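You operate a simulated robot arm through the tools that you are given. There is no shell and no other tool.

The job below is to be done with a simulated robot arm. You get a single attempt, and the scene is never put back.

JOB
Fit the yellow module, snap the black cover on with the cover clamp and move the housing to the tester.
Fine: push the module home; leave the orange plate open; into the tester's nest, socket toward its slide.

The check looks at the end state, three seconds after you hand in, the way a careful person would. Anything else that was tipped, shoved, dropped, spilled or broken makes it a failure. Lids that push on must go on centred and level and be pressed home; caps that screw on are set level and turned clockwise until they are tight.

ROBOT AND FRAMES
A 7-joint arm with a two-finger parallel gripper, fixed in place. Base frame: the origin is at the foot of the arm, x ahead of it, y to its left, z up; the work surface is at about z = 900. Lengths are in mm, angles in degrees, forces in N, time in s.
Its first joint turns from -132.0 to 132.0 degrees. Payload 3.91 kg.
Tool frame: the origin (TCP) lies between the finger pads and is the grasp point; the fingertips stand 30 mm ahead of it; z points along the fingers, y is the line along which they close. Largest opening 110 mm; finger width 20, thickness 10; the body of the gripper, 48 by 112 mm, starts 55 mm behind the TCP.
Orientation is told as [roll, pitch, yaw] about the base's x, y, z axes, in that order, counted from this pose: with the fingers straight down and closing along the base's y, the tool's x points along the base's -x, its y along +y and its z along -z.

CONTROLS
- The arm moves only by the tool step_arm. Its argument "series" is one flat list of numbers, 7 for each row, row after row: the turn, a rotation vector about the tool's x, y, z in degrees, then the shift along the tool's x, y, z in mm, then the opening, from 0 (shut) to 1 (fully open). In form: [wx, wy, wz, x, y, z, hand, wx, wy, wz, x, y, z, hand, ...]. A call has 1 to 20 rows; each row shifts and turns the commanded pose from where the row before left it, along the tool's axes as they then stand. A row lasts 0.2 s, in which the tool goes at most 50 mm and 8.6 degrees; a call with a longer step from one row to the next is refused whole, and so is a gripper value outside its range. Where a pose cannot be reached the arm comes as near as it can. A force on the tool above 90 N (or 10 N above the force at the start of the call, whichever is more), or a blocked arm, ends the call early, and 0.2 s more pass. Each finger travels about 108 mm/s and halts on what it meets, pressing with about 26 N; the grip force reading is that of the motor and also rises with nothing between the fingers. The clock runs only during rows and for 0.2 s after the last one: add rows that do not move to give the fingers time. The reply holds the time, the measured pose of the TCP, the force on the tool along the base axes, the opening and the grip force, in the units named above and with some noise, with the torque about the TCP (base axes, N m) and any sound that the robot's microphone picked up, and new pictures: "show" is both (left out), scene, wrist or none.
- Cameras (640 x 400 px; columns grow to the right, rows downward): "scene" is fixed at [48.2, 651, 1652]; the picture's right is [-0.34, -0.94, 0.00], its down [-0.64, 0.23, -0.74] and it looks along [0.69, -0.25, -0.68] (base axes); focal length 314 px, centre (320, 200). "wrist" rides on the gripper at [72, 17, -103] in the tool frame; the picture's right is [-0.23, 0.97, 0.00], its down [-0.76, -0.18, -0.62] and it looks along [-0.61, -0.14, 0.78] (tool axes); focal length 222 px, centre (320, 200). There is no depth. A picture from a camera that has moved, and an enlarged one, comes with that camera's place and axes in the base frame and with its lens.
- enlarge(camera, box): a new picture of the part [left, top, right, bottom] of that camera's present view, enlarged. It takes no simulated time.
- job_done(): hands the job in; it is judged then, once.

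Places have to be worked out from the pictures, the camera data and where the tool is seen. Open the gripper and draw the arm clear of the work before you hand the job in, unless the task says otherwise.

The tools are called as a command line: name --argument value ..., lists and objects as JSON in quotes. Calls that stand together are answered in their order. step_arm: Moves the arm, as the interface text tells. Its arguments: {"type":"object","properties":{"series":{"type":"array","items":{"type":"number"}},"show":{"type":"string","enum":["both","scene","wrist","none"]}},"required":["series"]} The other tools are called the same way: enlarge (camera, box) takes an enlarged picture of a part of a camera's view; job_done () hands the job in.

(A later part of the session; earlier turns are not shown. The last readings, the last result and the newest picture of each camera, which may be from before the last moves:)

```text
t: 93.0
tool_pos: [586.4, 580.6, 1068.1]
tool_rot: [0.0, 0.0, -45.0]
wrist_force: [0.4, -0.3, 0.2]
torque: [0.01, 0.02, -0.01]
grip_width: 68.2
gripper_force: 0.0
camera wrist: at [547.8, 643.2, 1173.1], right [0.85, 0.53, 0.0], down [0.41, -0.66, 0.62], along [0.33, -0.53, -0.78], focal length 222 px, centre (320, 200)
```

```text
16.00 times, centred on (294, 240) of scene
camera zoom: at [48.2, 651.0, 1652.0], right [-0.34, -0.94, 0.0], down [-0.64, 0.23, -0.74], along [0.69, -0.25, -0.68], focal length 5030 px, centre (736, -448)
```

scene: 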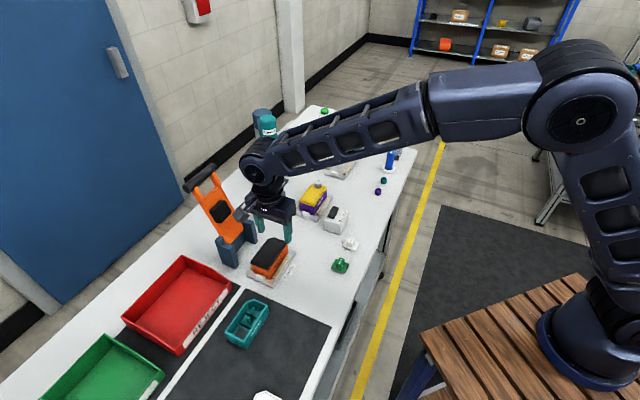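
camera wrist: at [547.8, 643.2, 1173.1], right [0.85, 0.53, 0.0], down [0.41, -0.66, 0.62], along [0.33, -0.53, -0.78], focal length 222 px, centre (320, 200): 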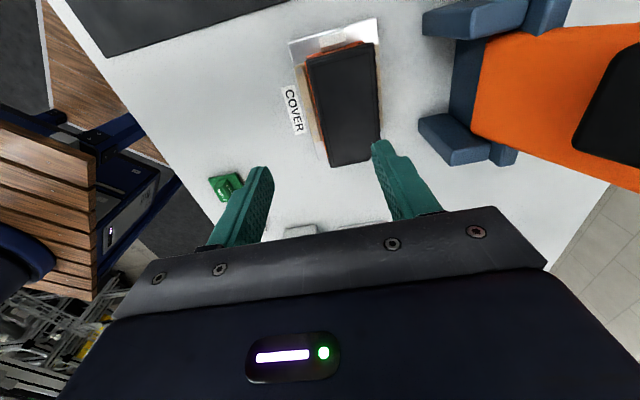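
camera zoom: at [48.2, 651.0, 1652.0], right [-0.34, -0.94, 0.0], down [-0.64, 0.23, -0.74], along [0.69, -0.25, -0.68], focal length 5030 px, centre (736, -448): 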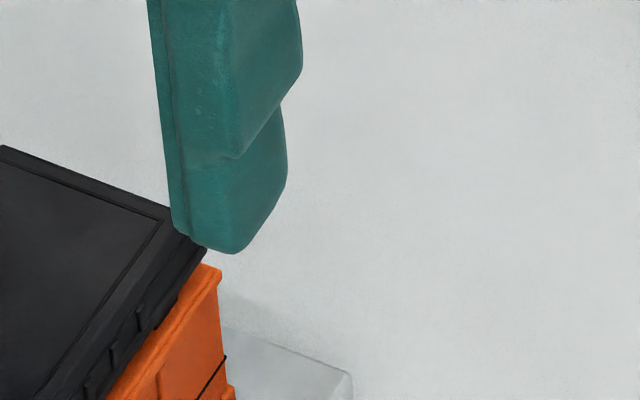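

enlarge --camera "wrist" --box '[296, 40, 346, 80]'

enlarge --camera "wrist" --box '[346, 30, 396, 70]'

enlarge --camera "wrist" --box '[310, 130, 360, 170]'

```text
10.00 times, centred on (321, 60) of wrist
camera zoom: at [547.8, 643.2, 1173.1], right [0.85, 0.53, 0.0], down [0.41, -0.66, 0.62], along [0.33, -0.53, -0.78], focal length 2221 px, centre (310, 1600)
```

zoom: 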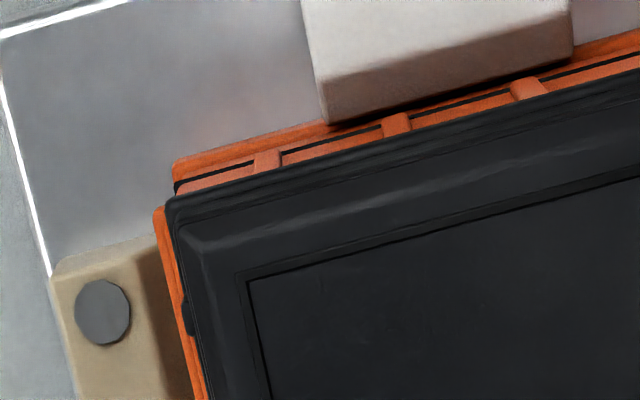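

```text
10.00 times, centred on (371, 50) of wrist
camera zoom: at [547.8, 643.2, 1173.1], right [0.85, 0.53, 0.0], down [0.41, -0.66, 0.62], along [0.33, -0.53, -0.78], focal length 2221 px, centre (-190, 1700)
```

zoom: 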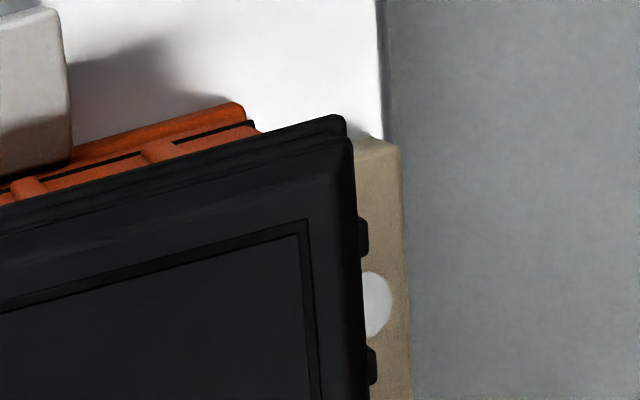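

```text
10.00 times, centred on (335, 150) of wrist
camera zoom: at [547.8, 643.2, 1173.1], right [0.85, 0.53, 0.0], down [0.41, -0.66, 0.62], along [0.33, -0.53, -0.78], focal length 2221 px, centre (170, 700)
```

zoom: 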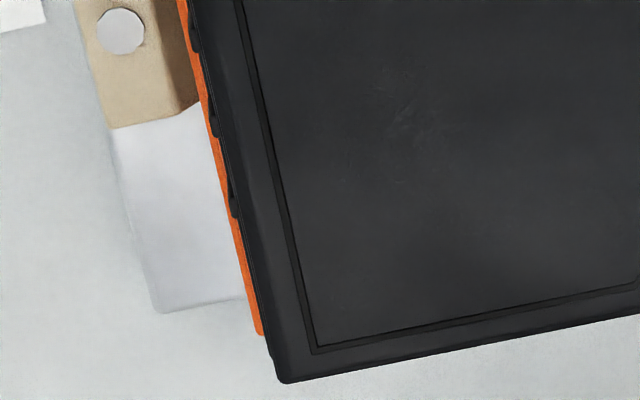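

The cover is ~2.6 mm too far +e2 now and the housing has shifted 1.5 mm in its nest. I'll go back down, re-grip the cover gently, and re-centre it with a slow, low-force release.

step_arm --series '[0, 0, 0, 0, 21.5, 30, 0.62, 0, 0, 0, 0, 0, 25, 0.62, 0, 0, 0, 0, 0, 15, 0.62, 0, 0, 0, 0, 0, 10, 0.62, 0, 0, 0, 0, 0, 6.5, 0.62, 0, 0, 0, 0, 0, 0, 0.62, 0, 0, 0, 0, 0, 0, 0.62]' --show "wrist"

enlarge --camera "wrist" --box '[220, 60, 400, 230]'

enlarge --camera "scene" --box '[253, 253, 285, 278]'

```text
t: 94.6
tool_pos: [603.1, 595.8, 984.0]
tool_rot: [0.0, -0.1, -45.0]
wrist_force: [0.7, -0.3, 0.1]
torque: [0.02, 0.0, -0.02]
grip_width: 68.2
gripper_force: 0.0
camera wrist: at [565.1, 658.9, 1087.9], right [0.85, 0.53, 0.0], down [0.41, -0.66, 0.62], along [0.33, -0.53, -0.78], focal length 222 px, centre (320, 200)
```

wrist: 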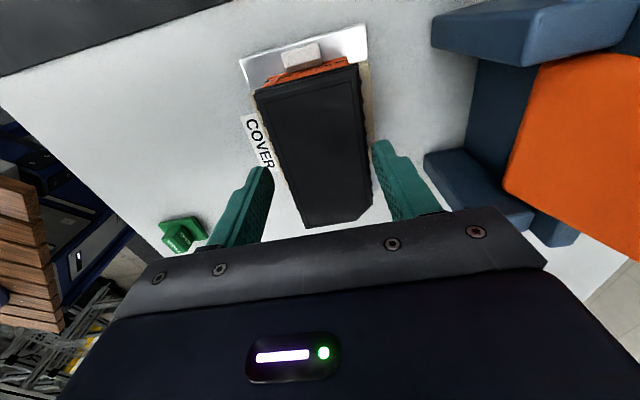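

```text
2.35 times, centred on (310, 145) of wrist
camera zoom: at [565.1, 658.9, 1087.9], right [0.85, 0.53, 0.0], down [0.41, -0.66, 0.62], along [0.33, -0.53, -0.78], focal length 523 px, centre (344, 329)
```

zoom: 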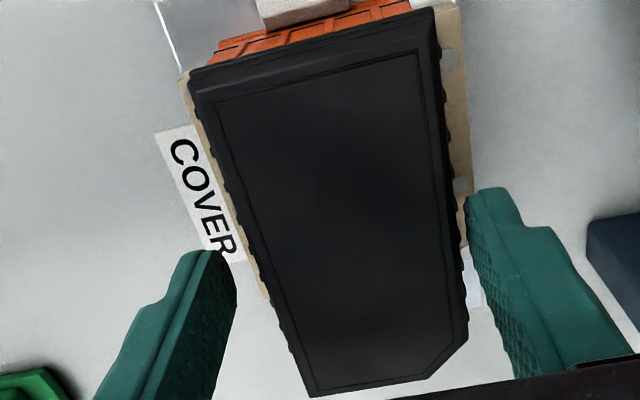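

```text
16.00 times, centred on (269, 266) of scene
camera zoom: at [48.2, 651.0, 1652.0], right [-0.34, -0.94, 0.0], down [-0.64, 0.23, -0.74], along [0.69, -0.25, -0.68], focal length 5030 px, centre (1136, -848)
```

zoom: 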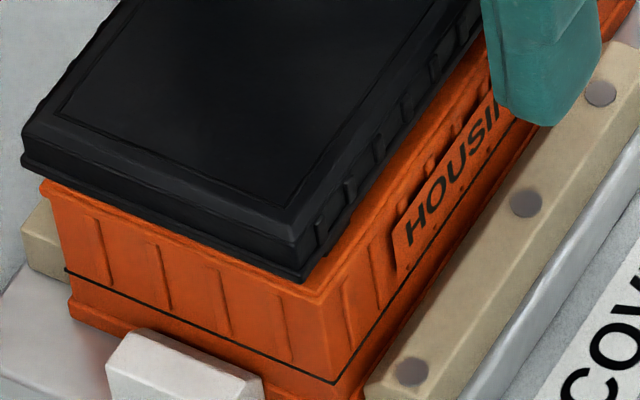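

I close the fingers gradually to just touching width, so they push the cover back to centre without squeezing.

step_arm --series '[0, 0, 0, 0, 0, 0, 0.56, 0, 0, 0, 0, 0, 0, 0.53, 0, 0, 0, 0, 0, 0, 0.51, 0, 0, 0, 0, 0, 0, 0.5, 0, 0, 0, 0, 0, 0, 0.49, 0, 0, 0, 0, 0, 0, 0.485, 0, 0, 0, 0, 0, 0, 0.485]' --show "none"

enlarge --camera "scene" --box '[253, 253, 285, 278]'

enlarge --camera "scene" --box '[278, 228, 310, 253]'

```text
t: 96.2
tool_pos: [603.9, 595.9, 984.7]
tool_rot: [0.0, 0.0, -45.0]
wrist_force: [0.6, 0.9, -0.4]
torque: [-0.02, -0.01, 0.01]
grip_width: 54.0
gripper_force: 0.4
```

```text
16.00 times, centred on (269, 266) of scene
camera zoom: at [48.2, 651.0, 1652.0], right [-0.34, -0.94, 0.0], down [-0.64, 0.23, -0.74], along [0.69, -0.25, -0.68], focal length 5030 px, centre (1136, -848)
```

zoom: 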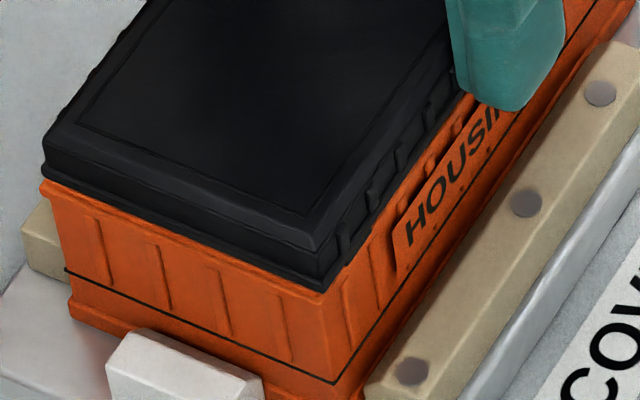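

```text
16.00 times, centred on (294, 240) of scene
camera zoom: at [48.2, 651.0, 1652.0], right [-0.34, -0.94, 0.0], down [-0.64, 0.23, -0.74], along [0.69, -0.25, -0.68], focal length 5030 px, centre (736, -448)
```

zoom: 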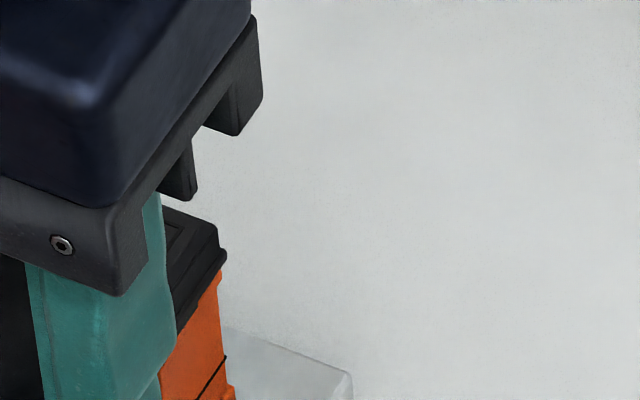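

The cover's base side has dropped in while the clamp side is still ~2 mm high. I nudge it 0.8 mm further toward −e2 with the fingers barely closed.

step_arm --series '[0, 0, 0, 0, -0.4, 0, 0.485, 0, 0, 0, 0, -0.4, 0, 0.485, 0, 0, 0, 0, 0, 0, 0.485, 0, 0, 0, 0, 0, 0, 0.485]' --show "none"

enlarge --camera "scene" --box '[253, 253, 285, 278]'

enlarge --camera "scene" --box '[278, 228, 310, 253]'

```text
t: 97.2
tool_pos: [603.4, 596.4, 984.5]
tool_rot: [0.0, 0.0, -45.0]
wrist_force: [0.2, -0.1, 0.3]
torque: [0.02, -0.01, 0.04]
grip_width: 54.0
gripper_force: 0.2
```

```text
16.00 times, centred on (269, 266) of scene
camera zoom: at [48.2, 651.0, 1652.0], right [-0.34, -0.94, 0.0], down [-0.64, 0.23, -0.74], along [0.69, -0.25, -0.68], focal length 5030 px, centre (1136, -848)
```

zoom: 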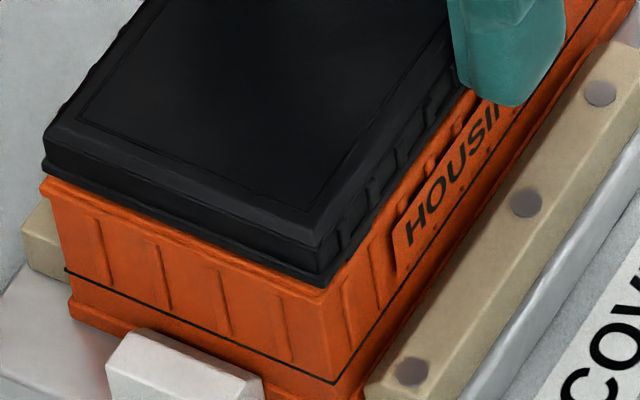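

```text
16.00 times, centred on (294, 240) of scene
camera zoom: at [48.2, 651.0, 1652.0], right [-0.34, -0.94, 0.0], down [-0.64, 0.23, -0.74], along [0.69, -0.25, -0.68], focal length 5030 px, centre (736, -448)
```

zoom: 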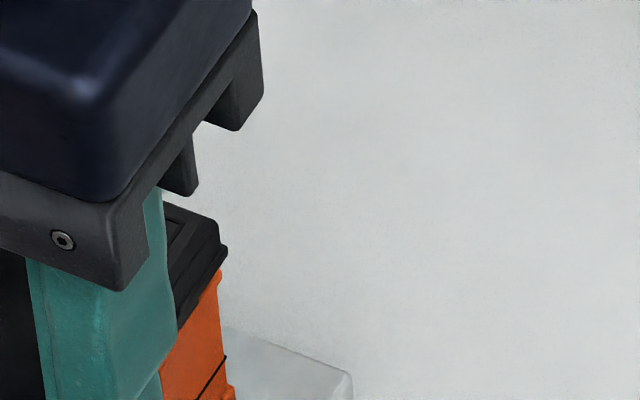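

step_arm --series '[0, 0, 0, 0, 0, 0, 0.49, 0, 0, 0, 0, 0, 0, 0.495, 0, 0, 0, 0, 0, 0, 0.5, 0, 0, 0, 0, 0, 0, 0.51, 0, 0, 0, 0, 0, 0, 0.53, 0, 0, 0, 0, 0, 0, 0.57, 0, 0, 0, 0, 0, 0, 0.62, 0, 0, 0, 0, 0, 0, 0.62]' --show "none"

step_arm --series '[0, 0, 0, 0, 0, -8, 0.62, 0, 0, 0, 0, 0, -20, 0.62, 0, 0, 0, 0, 0, -30, 0.62, 0, 0, 0, 0, -20, -30, 0.62, 0, 0, 0, 0, 0, 0, 0.62, 0, 0, 0, 0, 0, 0, 0.62]' --show "wrist"

enlarge --camera "wrist" --box '[296, 40, 346, 80]'

enlarge --camera "wrist" --box '[346, 30, 396, 70]'

enlarge --camera "wrist" --box '[310, 130, 360, 170]'

enlarge --camera "scene" --box '[253, 253, 285, 278]'

```text
t: 99.0
tool_pos: [603.8, 596.0, 984.6]
tool_rot: [-0.1, 0.0, -45.0]
wrist_force: [-0.5, 0.1, 0.2]
torque: [0.01, -0.02, -0.01]
grip_width: 68.3
gripper_force: 0.0
```

```text
t: 100.4
tool_pos: [589.4, 579.3, 1069.6]
tool_rot: [0.0, 0.0, -45.0]
wrist_force: [0.2, -0.3, 0.8]
torque: [0.03, -0.01, 0.0]
grip_width: 68.3
gripper_force: 0.0
camera wrist: at [551.6, 642.3, 1174.4], right [0.85, 0.53, 0.0], down [0.41, -0.66, 0.62], along [0.33, -0.53, -0.78], focal length 222 px, centre (320, 200)
```

wrist: 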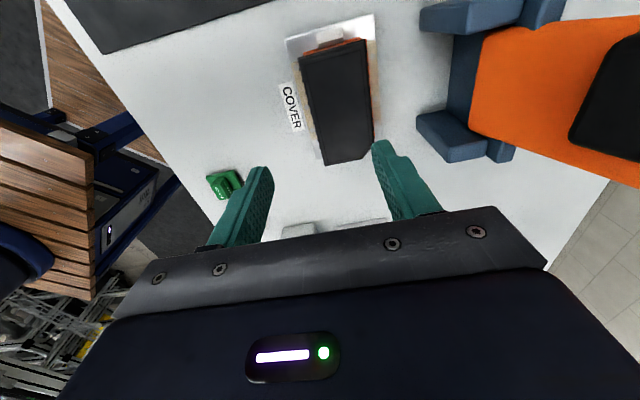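

```text
10.00 times, centred on (321, 60) of wrist
camera zoom: at [551.6, 642.3, 1174.4], right [0.85, 0.53, 0.0], down [0.41, -0.66, 0.62], along [0.33, -0.53, -0.78], focal length 2221 px, centre (310, 1600)
```

zoom: 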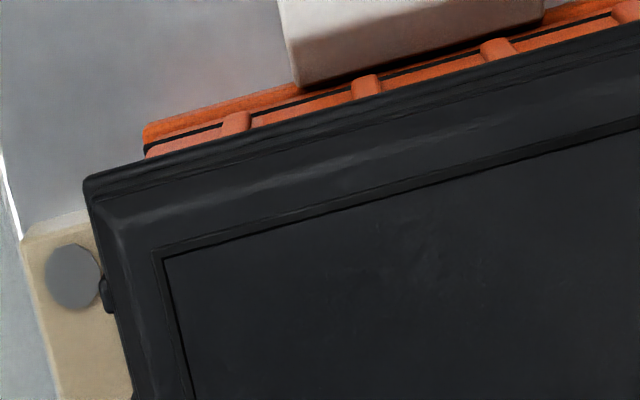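

```text
10.00 times, centred on (371, 50) of wrist
camera zoom: at [551.6, 642.3, 1174.4], right [0.85, 0.53, 0.0], down [0.41, -0.66, 0.62], along [0.33, -0.53, -0.78], focal length 2221 px, centre (-190, 1700)
```

zoom: 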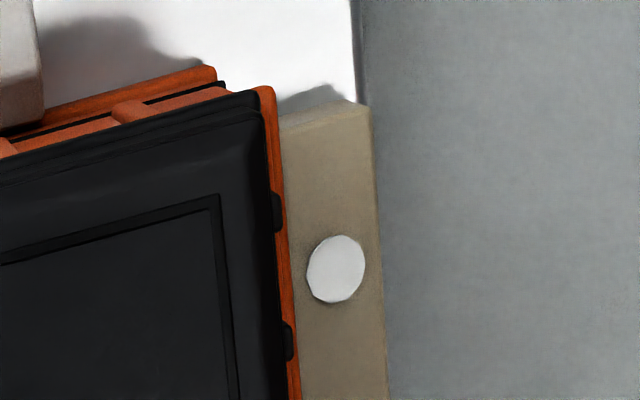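

```text
10.00 times, centred on (335, 150) of wrist
camera zoom: at [551.6, 642.3, 1174.4], right [0.85, 0.53, 0.0], down [0.41, -0.66, 0.62], along [0.33, -0.53, -0.78], focal length 2221 px, centre (170, 700)
```

zoom: 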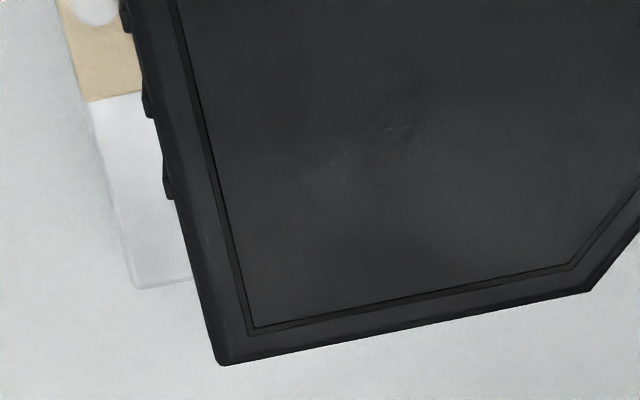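

```text
16.00 times, centred on (269, 266) of scene
camera zoom: at [48.2, 651.0, 1652.0], right [-0.34, -0.94, 0.0], down [-0.64, 0.23, -0.74], along [0.69, -0.25, -0.68], focal length 5030 px, centre (1136, -848)
```

zoom: 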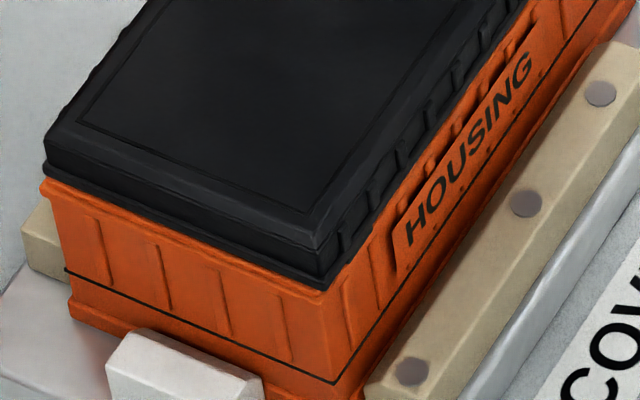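

The wrist view shows the cover now ~2.2 mm too far −e2 relative to the rim. I go back and re-centre it 1.9 mm further +e2 with gentle finger closing.

step_arm --series '[0, 0, 0, 0, 22.4, 30, 0.62, 0, 0, 0, 0, 0, 25, 0.62, 0, 0, 0, 0, 0, 15, 0.62, 0, 0, 0, 0, 0, 10, 0.62, 0, 0, 0, 0, 0, 6.5, 0.62, 0, 0, 0, 0, 0, 0, 0.62, 0, 0, 0, 0, 0, 0, 0.56, 0, 0, 0, 0, 0, 0, 0.53, 0, 0, 0, 0, 0, 0, 0.51, 0, 0, 0, 0, 0, 0, 0.5, 0, 0, 0, 0, 0, 0, 0.49, 0, 0, 0, 0, 0, 0, 0.485, 0, 0, 0, 0, 0, 0, 0.485]' --show "none"

enlarge --camera "wrist" --box '[235, 50, 385, 130]'

enlarge --camera "scene" --box '[253, 253, 285, 278]'

enlarge --camera "scene" --box '[278, 228, 310, 253]'

```text
t: 103.2
tool_pos: [606.3, 595.8, 985.1]
tool_rot: [-0.1, 0.1, -44.9]
wrist_force: [-0.6, -0.1, -0.1]
torque: [0.0, -0.02, -0.05]
grip_width: 54.0
gripper_force: 0.9
```

```text
4.27 times, centred on (310, 90) of wrist
camera zoom: at [566.8, 659.3, 1088.8], right [0.85, 0.53, 0.0], down [0.41, -0.66, 0.62], along [0.33, -0.53, -0.78], focal length 948 px, centre (363, 669)
```

zoom: 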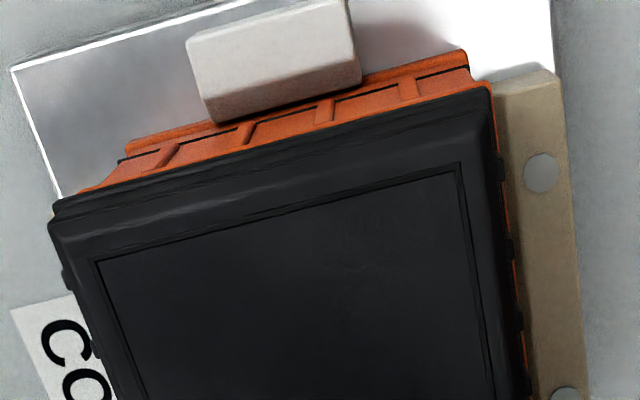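

```text
16.00 times, centred on (269, 266) of scene
camera zoom: at [48.2, 651.0, 1652.0], right [-0.34, -0.94, 0.0], down [-0.64, 0.23, -0.74], along [0.69, -0.25, -0.68], focal length 5030 px, centre (1136, -848)
```

zoom: 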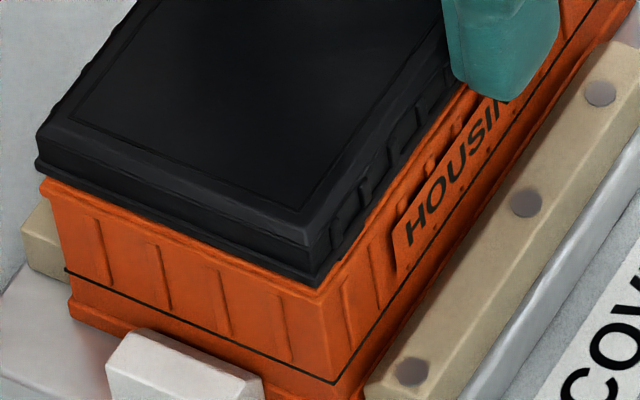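

```text
16.00 times, centred on (294, 240) of scene
camera zoom: at [48.2, 651.0, 1652.0], right [-0.34, -0.94, 0.0], down [-0.64, 0.23, -0.74], along [0.69, -0.25, -0.68], focal length 5030 px, centre (736, -448)
```

zoom: 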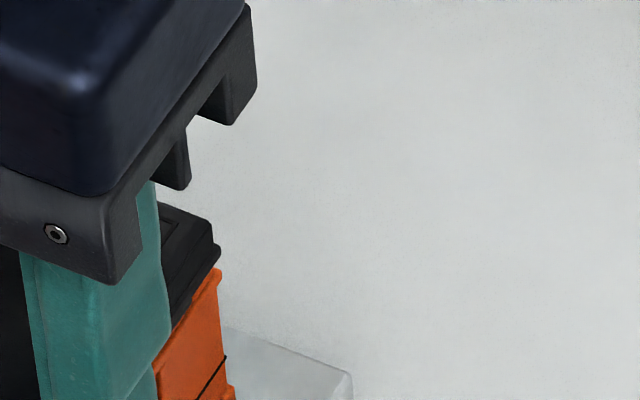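

Still ~1.3 mm to go. I move another +1.3 mm (the −e2 finger pushes the cover) and look again.

step_arm --series '[0, 0, 0, 0, 0.65, 0, 0.485, 0, 0, 0, 0, 0.65, 0, 0.485, 0, 0, 0, 0, 0, 0, 0.485, 0, 0, 0, 0, 0, 0, 0.485]' --show "none"

enlarge --camera "wrist" --box '[235, 50, 385, 130]'

enlarge --camera "scene" --box '[253, 253, 285, 278]'

```text
t: 104.2
tool_pos: [606.2, 597.4, 983.0]
tool_rot: [0.0, 0.0, -45.0]
wrist_force: [0.1, 0.4, -0.1]
torque: [-0.01, 0.02, 0.0]
grip_width: 54.1
gripper_force: 0.9
```

```text
4.27 times, centred on (310, 90) of wrist
camera zoom: at [567.9, 661.1, 1088.2], right [0.85, 0.53, 0.0], down [0.41, -0.66, 0.62], along [0.33, -0.53, -0.78], focal length 948 px, centre (363, 669)
```

zoom: 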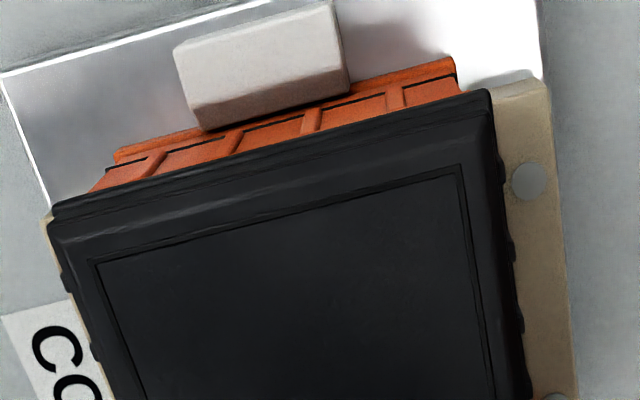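

```text
16.00 times, centred on (269, 266) of scene
camera zoom: at [48.2, 651.0, 1652.0], right [-0.34, -0.94, 0.0], down [-0.64, 0.23, -0.74], along [0.69, -0.25, -0.68], focal length 5030 px, centre (1136, -848)
```

zoom: 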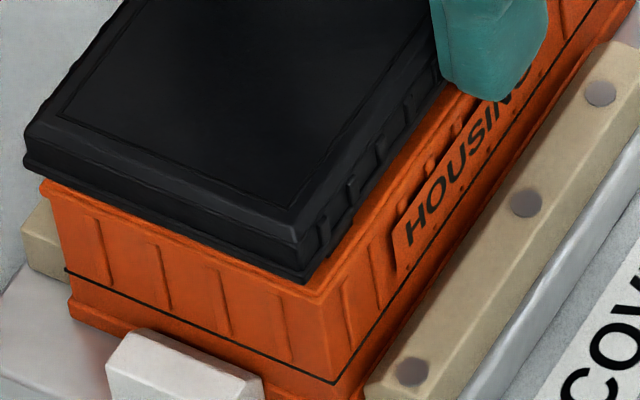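

By the base-flange reference the cover is now ~+0.9 mm off the other way. I tighten the fingers slightly to remove slack and move back −1.0 mm.

step_arm --series '[0, 0, 0, 0, 0, 0, 0.478, 0, 0, 0, 0, 0, 0, 0.478, 0, 0, 0, 0, -0.5, 0, 0.478, 0, 0, 0, 0, -0.5, 0, 0.478, 0, 0, 0, 0, 0, 0, 0.478, 0, 0, 0, 0, 0, 0, 0.478]' --show "none"

enlarge --camera "wrist" --box '[235, 50, 385, 130]'

enlarge --camera "scene" --box '[253, 253, 285, 278]'

enlarge --camera "scene" --box '[278, 228, 310, 253]'

```text
t: 105.6
tool_pos: [605.3, 598.2, 984.2]
tool_rot: [0.1, 0.1, -45.0]
wrist_force: [-0.1, -0.1, 0.4]
torque: [0.03, 0.02, -0.01]
grip_width: 53.8
gripper_force: 9.9
```

```text
4.27 times, centred on (310, 90) of wrist
camera zoom: at [567.4, 660.7, 1088.6], right [0.85, 0.53, 0.0], down [0.41, -0.66, 0.62], along [0.33, -0.53, -0.78], focal length 948 px, centre (363, 669)
```

zoom: 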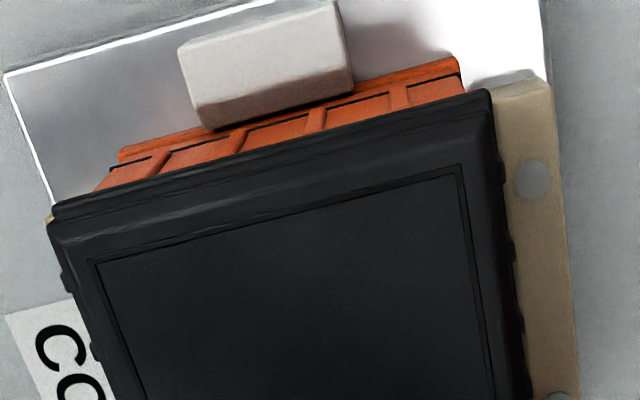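

```text
16.00 times, centred on (269, 266) of scene
camera zoom: at [48.2, 651.0, 1652.0], right [-0.34, -0.94, 0.0], down [-0.64, 0.23, -0.74], along [0.69, -0.25, -0.68], focal length 5030 px, centre (1136, -848)
```

zoom: 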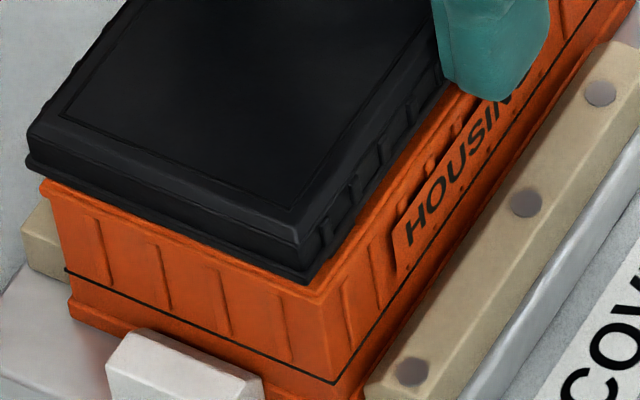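

```text
16.00 times, centred on (294, 240) of scene
camera zoom: at [48.2, 651.0, 1652.0], right [-0.34, -0.94, 0.0], down [-0.64, 0.23, -0.74], along [0.69, -0.25, -0.68], focal length 5030 px, centre (736, -448)
```

zoom: 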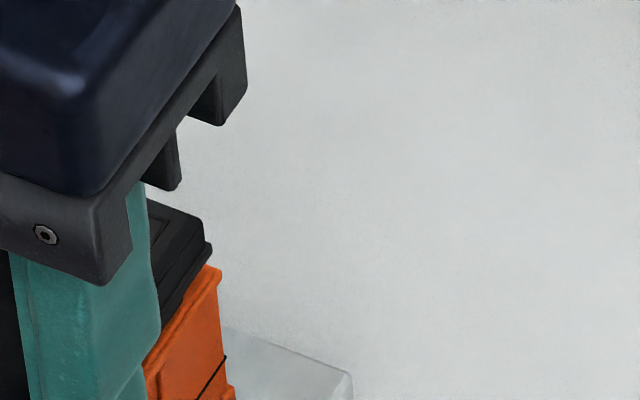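

step_arm --series '[0, 0, 0, 0, -0.4, 0, 0.478, 0, 0, 0, 0, -0.4, 0, 0.478, 0, 0, 0, 0, 0, 0, 0.478]' --show "none"

enlarge --camera "wrist" --box '[235, 50, 385, 130]'

enlarge --camera "scene" --box '[253, 253, 285, 278]'

```text
t: 106.4
tool_pos: [605.2, 596.5, 983.8]
tool_rot: [0.0, 0.0, -45.0]
wrist_force: [-0.9, 0.1, -0.4]
torque: [0.02, -0.01, 0.0]
grip_width: 53.6
gripper_force: 1.1
```

```text
4.27 times, centred on (310, 90) of wrist
camera zoom: at [565.9, 659.9, 1089.3], right [0.85, 0.53, 0.0], down [0.41, -0.66, 0.62], along [0.33, -0.53, -0.78], focal length 948 px, centre (363, 669)
```

zoom: 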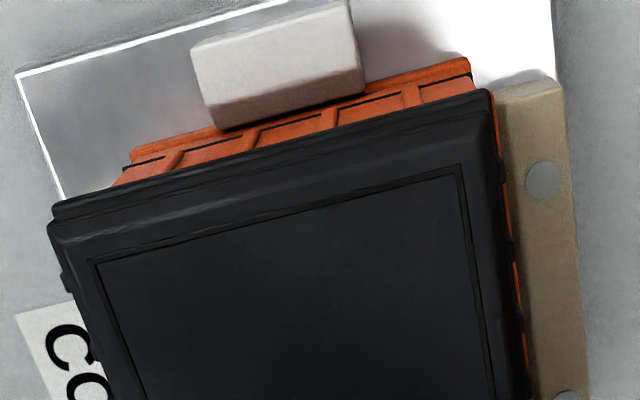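

```text
16.00 times, centred on (269, 266) of scene
camera zoom: at [48.2, 651.0, 1652.0], right [-0.34, -0.94, 0.0], down [-0.64, 0.23, -0.74], along [0.69, -0.25, -0.68], focal length 5030 px, centre (1136, -848)
```

zoom: 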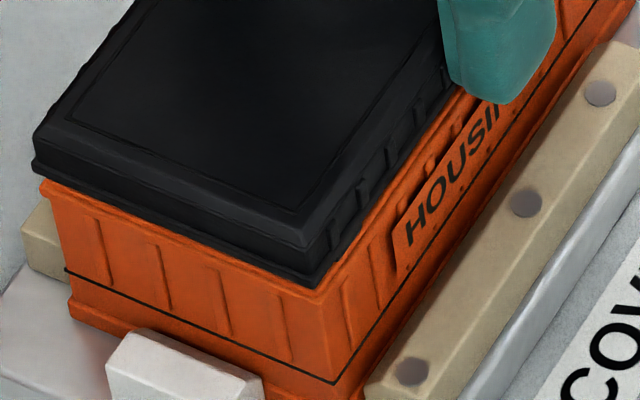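

step_arm --series '[0, 0, 0, 0, 0.35, 0, 0.478, 0, 0, 0, 0, 0.35, 0, 0.478, 0, 0, 0, 0, 0, 0, 0.478]' --show "none"

enlarge --camera "wrist" --box '[235, 50, 385, 130]'

enlarge --camera "scene" --box '[253, 253, 285, 278]'

```text
t: 107.2
tool_pos: [605.9, 597.6, 985.4]
tool_rot: [-0.1, 0.0, -45.0]
wrist_force: [-1.3, 0.2, -0.6]
torque: [0.01, 0.01, 0.01]
grip_width: 53.8
gripper_force: 10.0
```

```text
4.27 times, centred on (310, 90) of wrist
camera zoom: at [567.0, 660.4, 1089.0], right [0.85, 0.53, 0.0], down [0.41, -0.66, 0.62], along [0.33, -0.53, -0.78], focal length 948 px, centre (363, 669)
```

zoom: 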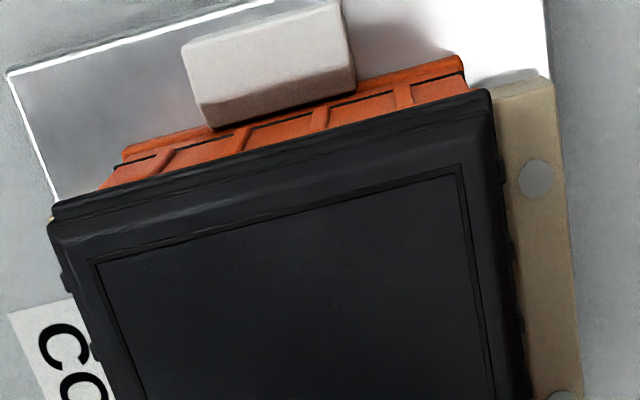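

```text
16.00 times, centred on (269, 266) of scene
camera zoom: at [48.2, 651.0, 1652.0], right [-0.34, -0.94, 0.0], down [-0.64, 0.23, -0.74], along [0.69, -0.25, -0.68], focal length 5030 px, centre (1136, -848)
```

zoom: 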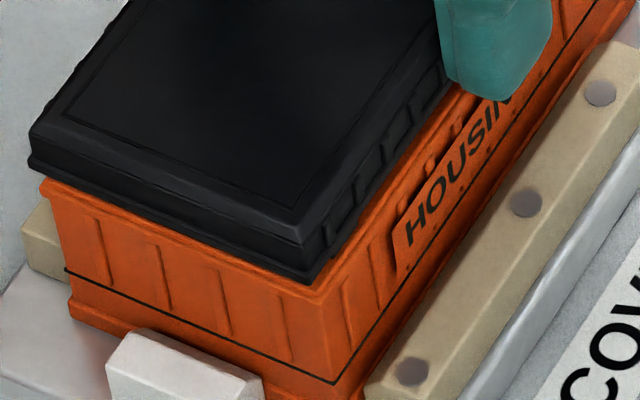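

Now E2 ≈ +0.25 mm — centred. I release very gently in tiny steps.

step_arm --series '[0, 0, 0, 0, 0, 0, 0.481, 0, 0, 0, 0, 0, 0, 0.484, 0, 0, 0, 0, 0, 0, 0.487, 0, 0, 0, 0, 0, 0, 0.49, 0, 0, 0, 0, 0, 0, 0.495, 0, 0, 0, 0, 0, 0, 0.5, 0, 0, 0, 0, 0, 0, 0.51, 0, 0, 0, 0, 0, 0, 0.53, 0, 0, 0, 0, 0, 0, 0.57, 0, 0, 0, 0, 0, 0, 0.62, 0, 0, 0, 0, 0, -8, 0.62, 0, 0, 0, 0, 0, -20, 0.62, 0, 0, 0, 0, 0, -30, 0.62, 0, 0, 0, 0, -20, -30, 0.62, 0, 0, 0, 0, 0, 0, 0.62, 0, 0, 0, 0, 0, 0, 0.62]' --show "wrist"

enlarge --camera "wrist" --box '[290, 30, 390, 110]'

enlarge --camera "scene" --box '[253, 253, 285, 278]'

enlarge --camera "scene" --box '[278, 228, 310, 253]'

enlarge --camera "wrist" --box '[310, 120, 390, 180]'

```text
t: 110.6
tool_pos: [590.5, 582.2, 1075.0]
tool_rot: [0.0, 0.0, -44.9]
wrist_force: [-0.5, 0.4, 0.4]
torque: [-0.02, -0.02, -0.02]
grip_width: 68.2
gripper_force: 0.0
camera wrist: at [550.7, 645.4, 1178.3], right [0.85, 0.53, 0.0], down [0.41, -0.66, 0.62], along [0.33, -0.53, -0.78], focal length 222 px, centre (320, 200)
```

wrist: 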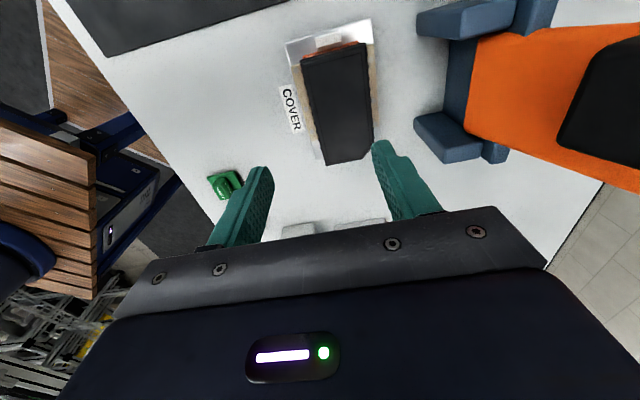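

```text
5.00 times, centred on (340, 70) of wrist
camera zoom: at [550.7, 645.4, 1178.3], right [0.85, 0.53, 0.0], down [0.41, -0.66, 0.62], along [0.33, -0.53, -0.78], focal length 1111 px, centre (220, 850)
```

zoom: 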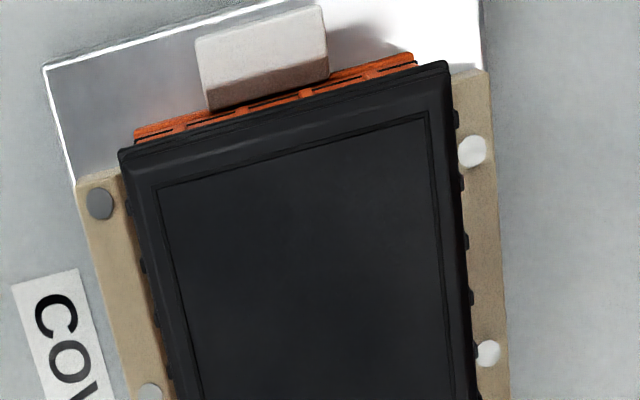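

```text
16.00 times, centred on (269, 266) of scene
camera zoom: at [48.2, 651.0, 1652.0], right [-0.34, -0.94, 0.0], down [-0.64, 0.23, -0.74], along [0.69, -0.25, -0.68], focal length 5030 px, centre (1136, -848)
```

zoom: 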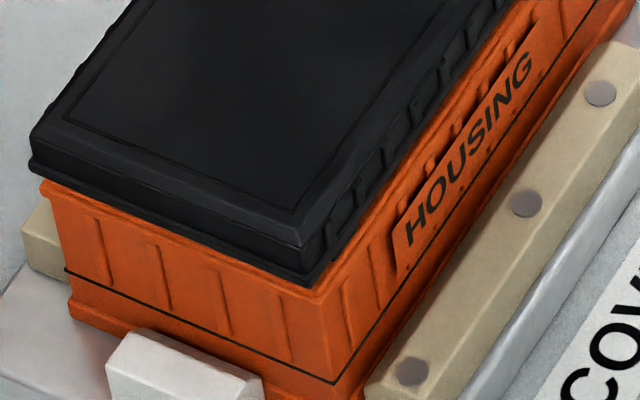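

```text
16.00 times, centred on (294, 240) of scene
camera zoom: at [48.2, 651.0, 1652.0], right [-0.34, -0.94, 0.0], down [-0.64, 0.23, -0.74], along [0.69, -0.25, -0.68], focal length 5030 px, centre (736, -448)
```

zoom: 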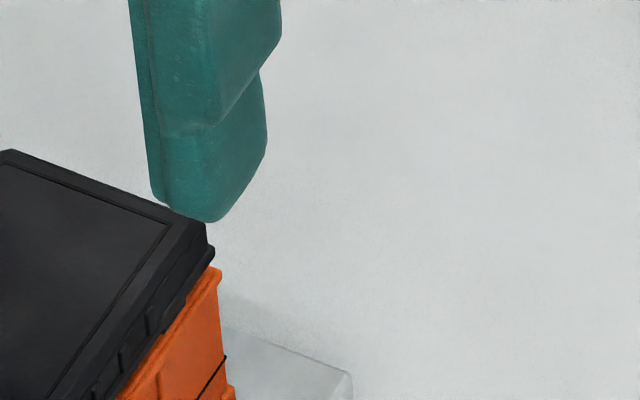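

```text
6.67 times, centred on (350, 150) of wrist
camera zoom: at [550.7, 645.4, 1178.3], right [0.85, 0.53, 0.0], down [0.41, -0.66, 0.62], along [0.33, -0.53, -0.78], focal length 1481 px, centre (120, 533)
```

zoom: 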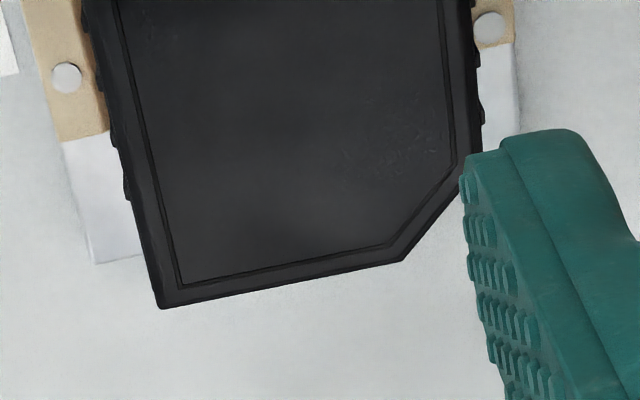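

The cover now shows no rim on either side (centred across). To verify that it is level and how far it is along e1, I take a low-angle view of its end from the mat side, with the hand tilted and nothing touched.

step_arm --series '[0, 0, 0, 42, 7, 0, 0.8, 0, 0, 0, 43, 7, 0, 1.0, 0, 0, 0, 43, 8, 0, 1.0, 0, 0, -6.65, 0, 0, 0, 1.0, 0, 0, -6.65, 0, 0, 0, 1.0, 0, -8, 0, 0, 0, 0, 1.0, 0, -8, 0, 0, 0, 0, 1.0, 0, -8, 0, 0, 0, 0, 1.0, 0, -8, 0, 0, 0, 0, 1.0, 0, -8, 0, 0, 0, 0, 1.0, 0, 0, 0, 22.5, 0, 26.8, 1.0, 0, 0, 0, 22.5, 0, 26.8, 1.0, 0, 0, 0, 16, 0, 19, 1.0, 0, 0, 0, 0, 0, 0, 1.0, 0, 0, 0, 0, 0, 0, 1.0]' --show "wrist"

enlarge --camera "wrist" --box '[270, 140, 370, 215]'

```text
t: 113.8
tool_pos: [516.0, 689.5, 975.5]
tool_rot: [0.0, -40.1, -31.8]
wrist_force: [-0.4, 1.0, 0.2]
torque: [0.0, 0.05, 0.02]
grip_width: 110.2
gripper_force: 0.0
camera wrist: at [420.7, 768.3, 1008.9], right [0.66, 0.74, 0.15], down [0.06, -0.25, 0.97], along [0.75, -0.63, -0.21], focal length 222 px, centre (320, 200)
```

wrist: 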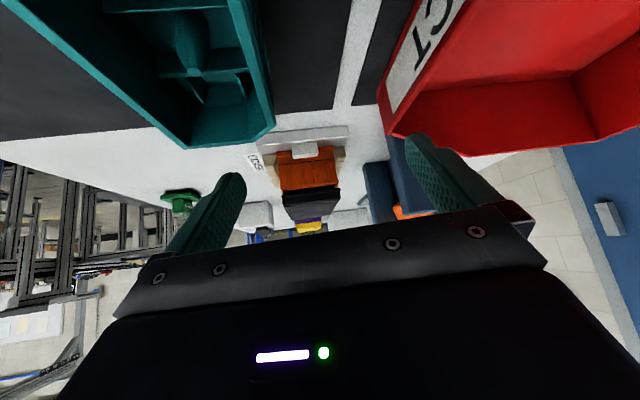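

```text
5.33 times, centred on (320, 178) of wrist
camera zoom: at [420.7, 768.3, 1008.9], right [0.66, 0.74, 0.15], down [0.06, -0.25, 0.97], along [0.75, -0.63, -0.21], focal length 1185 px, centre (320, 320)
```

zoom: 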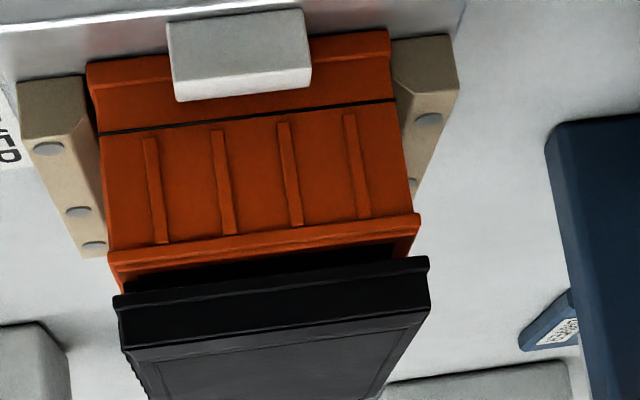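

The end view shows the cover flange parallel to the rim (level), centred within ~0.2 mm and ~2–3 mm above home, ready to be snapped. Now I study the clamp and its handle.

enlarge --camera "scene" --box '[175, 155, 275, 280]'

enlarge --camera "scene" --box '[178, 158, 228, 208]'

enlarge --camera "scene" --box '[210, 205, 260, 270]'

```text
3.20 times, centred on (225, 218) of scene
camera zoom: at [48.2, 651.0, 1652.0], right [-0.34, -0.94, 0.0], down [-0.64, 0.23, -0.74], along [0.69, -0.25, -0.68], focal length 1006 px, centre (624, 144)
```

zoom: 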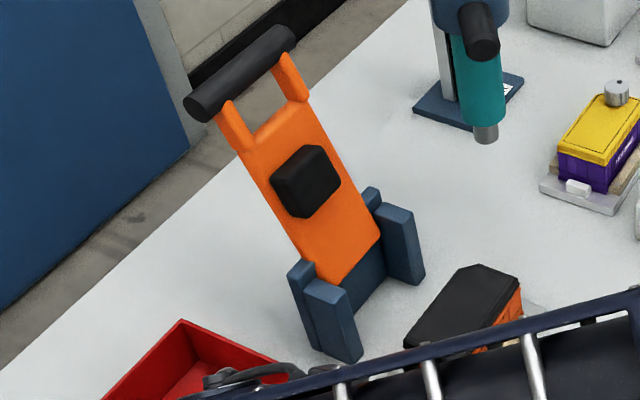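

```text
8.00 times, centred on (203, 183) of scene
camera zoom: at [48.2, 651.0, 1652.0], right [-0.34, -0.94, 0.0], down [-0.64, 0.23, -0.74], along [0.69, -0.25, -0.68], focal length 2515 px, centre (1256, 336)
```

zoom: 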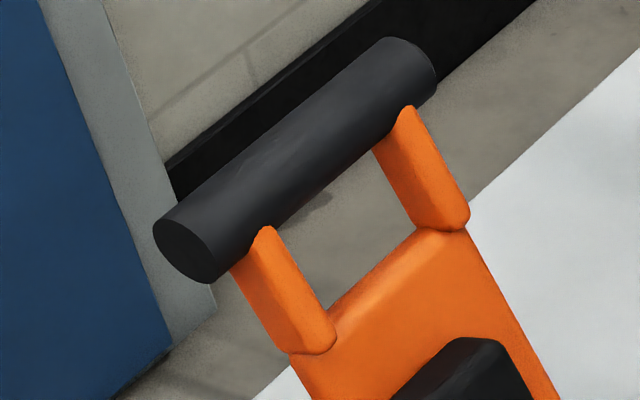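

```text
6.15 times, centred on (235, 238) of scene
camera zoom: at [48.2, 651.0, 1652.0], right [-0.34, -0.94, 0.0], down [-0.64, 0.23, -0.74], along [0.69, -0.25, -0.68], focal length 1935 px, centre (843, -31)
```

zoom: 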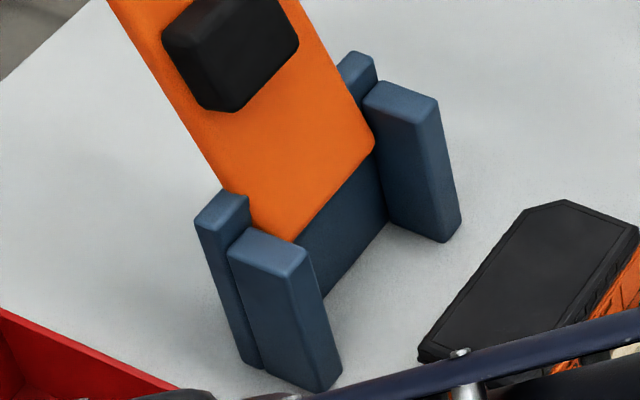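

I read the clamp: hinge near (e2≈955, z≈970), handle bar ~25 mm thick and ~97 mm long at about e2≈1022, z≈1160, leaning back ~20°. I straighten the hand, rise and approach the handle for a closer look.

step_arm --series '[0, 0, 0, -23.6, 0, -28.1, 1.0, 0, 0, 0, -23.6, 0, -28.1, 1.0, 0, 0, 0, -23.6, 0, -28.1, 1.0, 0, 8, 0, 0, 0, 0, 1.0, 0, 8, 0, 0, 0, 0, 1.0, 0, 8, 0, 0, 0, 0, 0.8, 0, 8, 0, 0, 0, 0, 0.6, 0, 8, 0, 0, 0, 0, 0.6, 0, 0, 6.65, 0, 0, 0, 0.6, 0, 0, 6.65, 0, 0, 0, 0.6, 0, 0, 0, 0, 0, -41, 0.6, 0, 0, 0, 0, 0, -41, 0.6, 0, 0, 0, 0, 0, -41, 0.6, 0, 0, 0, 0, 0, -42, 0.6, 0, 0, 0, -42, 26, 0, 0.6, 0, 0, 0, -43, 26, 0, 0.6, 0, 0, 0, -43, 26, 0, 0.6, 0, 0, 0, 0, 0, 0, 0.6]' --show "both"

```text
refused: row 16 steps farther than a row can; nothing moved
```

step_arm --series '[0, 0, 0, -23.6, 0, -28.1, 1.0, 0, 0, 0, -23.6, 0, -28.1, 1.0, 0, 0, 0, -23.6, 0, -28.1, 1.0, 0, 8, 0, 0, 0, 0, 1.0, 0, 8, 0, 0, 0, 0, 1.0, 0, 8, 0, 0, 0, 0, 0.8, 0, 8, 0, 0, 0, 0, 0.6, 0, 8, 0, 0, 0, 0, 0.6, 0, 0, 6.65, 0, 0, 0, 0.6, 0, 0, 6.65, 0, 0, 0, 0.6, 0, 0, 0, 0, 0, -41, 0.6, 0, 0, 0, 0, 0, -41, 0.6, 0, 0, 0, 0, 0, -41, 0.6, 0, 0, 0, 0, 0, -42, 0.6, 0, 0, 0, -42, 26, 0, 0.6, 0, 0, 0, -42, 26, 0, 0.6, 0, 0, 0, -42, 26, 0, 0.6, 0, 0, 0, 0, 0, 0, 0.6, 0, 0, 0, 0, 0, 0, 0.6]' --show "both"

```text
t: 117.8
tool_pos: [662.1, 655.1, 1254.5]
tool_rot: [0.0, 0.1, -45.0]
wrist_force: [0.3, 0.0, 0.9]
torque: [0.0, 0.01, 0.06]
grip_width: 66.0
gripper_force: 0.2
camera wrist: at [623.3, 718.1, 1358.9], right [0.85, 0.53, 0.0], down [0.41, -0.66, 0.62], along [0.33, -0.53, -0.78], focal length 222 px, centre (320, 200)
```

scene: 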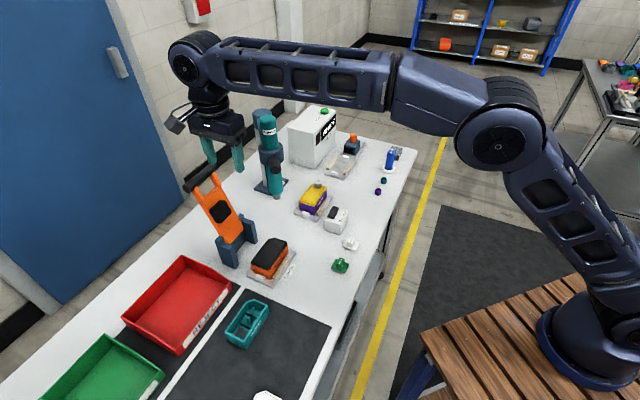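
wrist: 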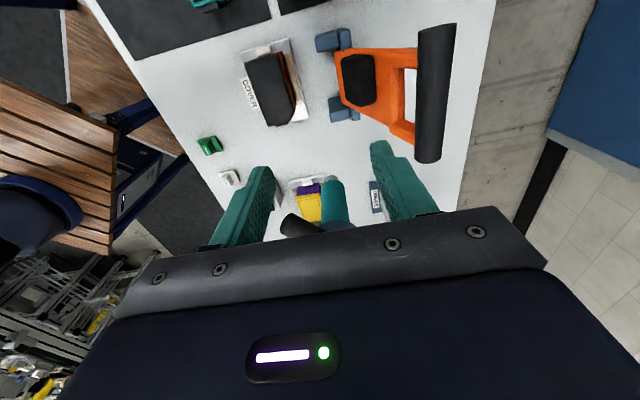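

The handle is clearly visible now. I zoom in for its position.

enlarge --camera "wrist" --box '[320, 10, 480, 170]'

enlarge --camera "wrist" --box '[225, 30, 325, 140]'

```text
2.50 times, centred on (400, 90) of wrist
camera zoom: at [623.3, 718.1, 1358.9], right [0.85, 0.53, 0.0], down [0.41, -0.66, 0.62], along [0.33, -0.53, -0.78], focal length 555 px, centre (120, 475)
```

zoom: 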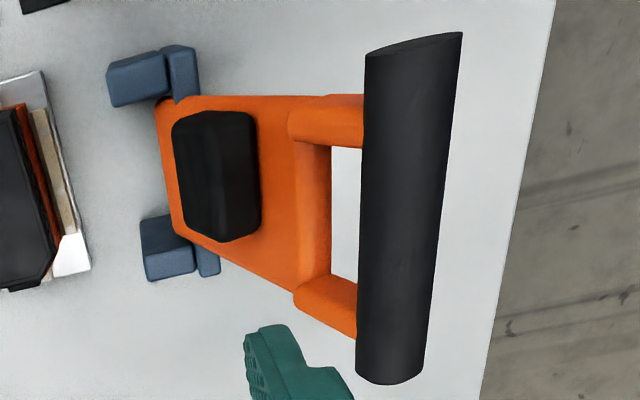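

```text
3.64 times, centred on (275, 85) of wrist
camera zoom: at [623.3, 718.1, 1358.9], right [0.85, 0.53, 0.0], down [0.41, -0.66, 0.62], along [0.33, -0.53, -0.78], focal length 808 px, centre (484, 618)
```

zoom: 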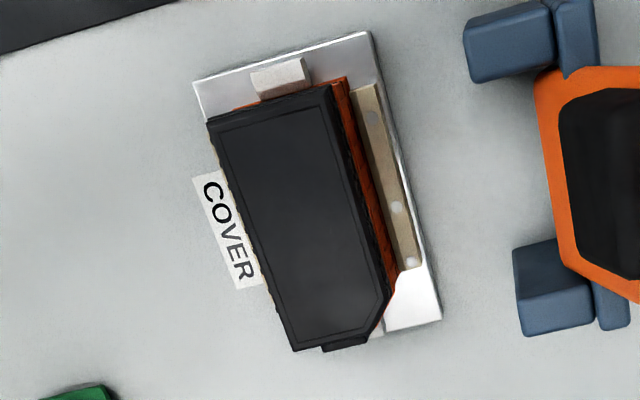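

Combining both cameras, the handle axis is at e2≈1032, z≈1152, centre e1≈−11 (base ≈[738,722]). I move above it and check that the arm reaches.

step_arm --series '[0, 0, 0, -2, 33.5, 0, 0.6, 0, 0, 0, -2, 33.5, 0, 0.6, 0, 0, 0, -1.6, 33.6, 0, 0.6, 0, 0, 0, 0, 0, 0, 0.6, 0, 0, 0, 0, 0, 0, 0.6]' --show "both"

enlarge --camera "wrist" --box '[230, 30, 390, 230]'

```text
t: 119.0
tool_pos: [713.9, 696.5, 1242.7]
tool_rot: [0.0, 0.0, -45.0]
wrist_force: [-0.4, 0.0, 0.1]
torque: [-0.01, -0.01, -0.01]
grip_width: 66.1
gripper_force: 0.0
out of reach, approached as far as the arm can: row 2, 3
camera wrist: at [675.4, 758.8, 1346.7], right [0.85, 0.53, 0.0], down [0.41, -0.66, 0.62], along [0.33, -0.53, -0.78], focal length 222 px, centre (320, 200)
```

scene: 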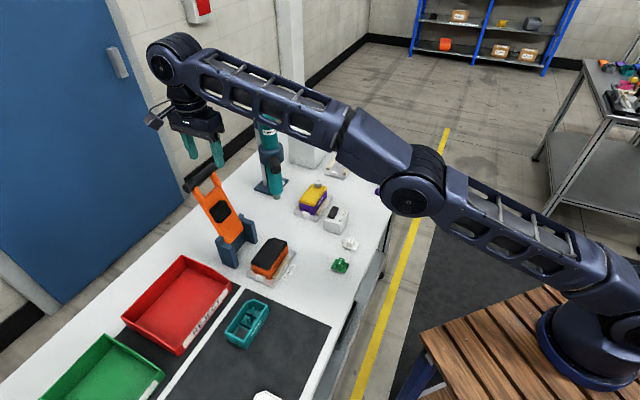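
wrist: 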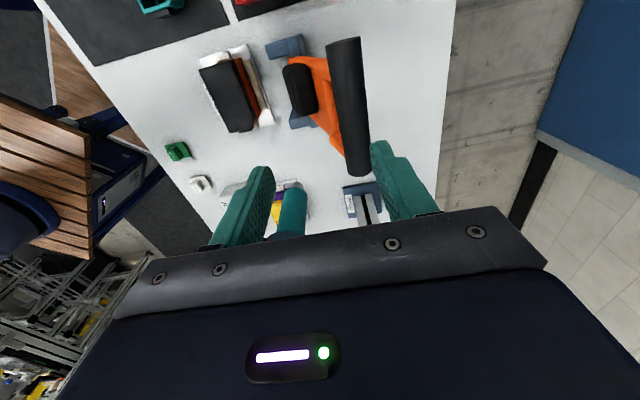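

```text
2.00 times, centred on (310, 130) of wrist
camera zoom: at [675.4, 758.8, 1346.7], right [0.85, 0.53, 0.0], down [0.41, -0.66, 0.62], along [0.33, -0.53, -0.78], focal length 444 px, centre (340, 340)
```

zoom: 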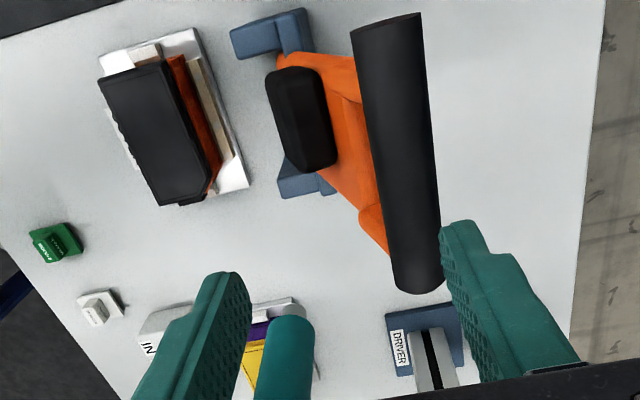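

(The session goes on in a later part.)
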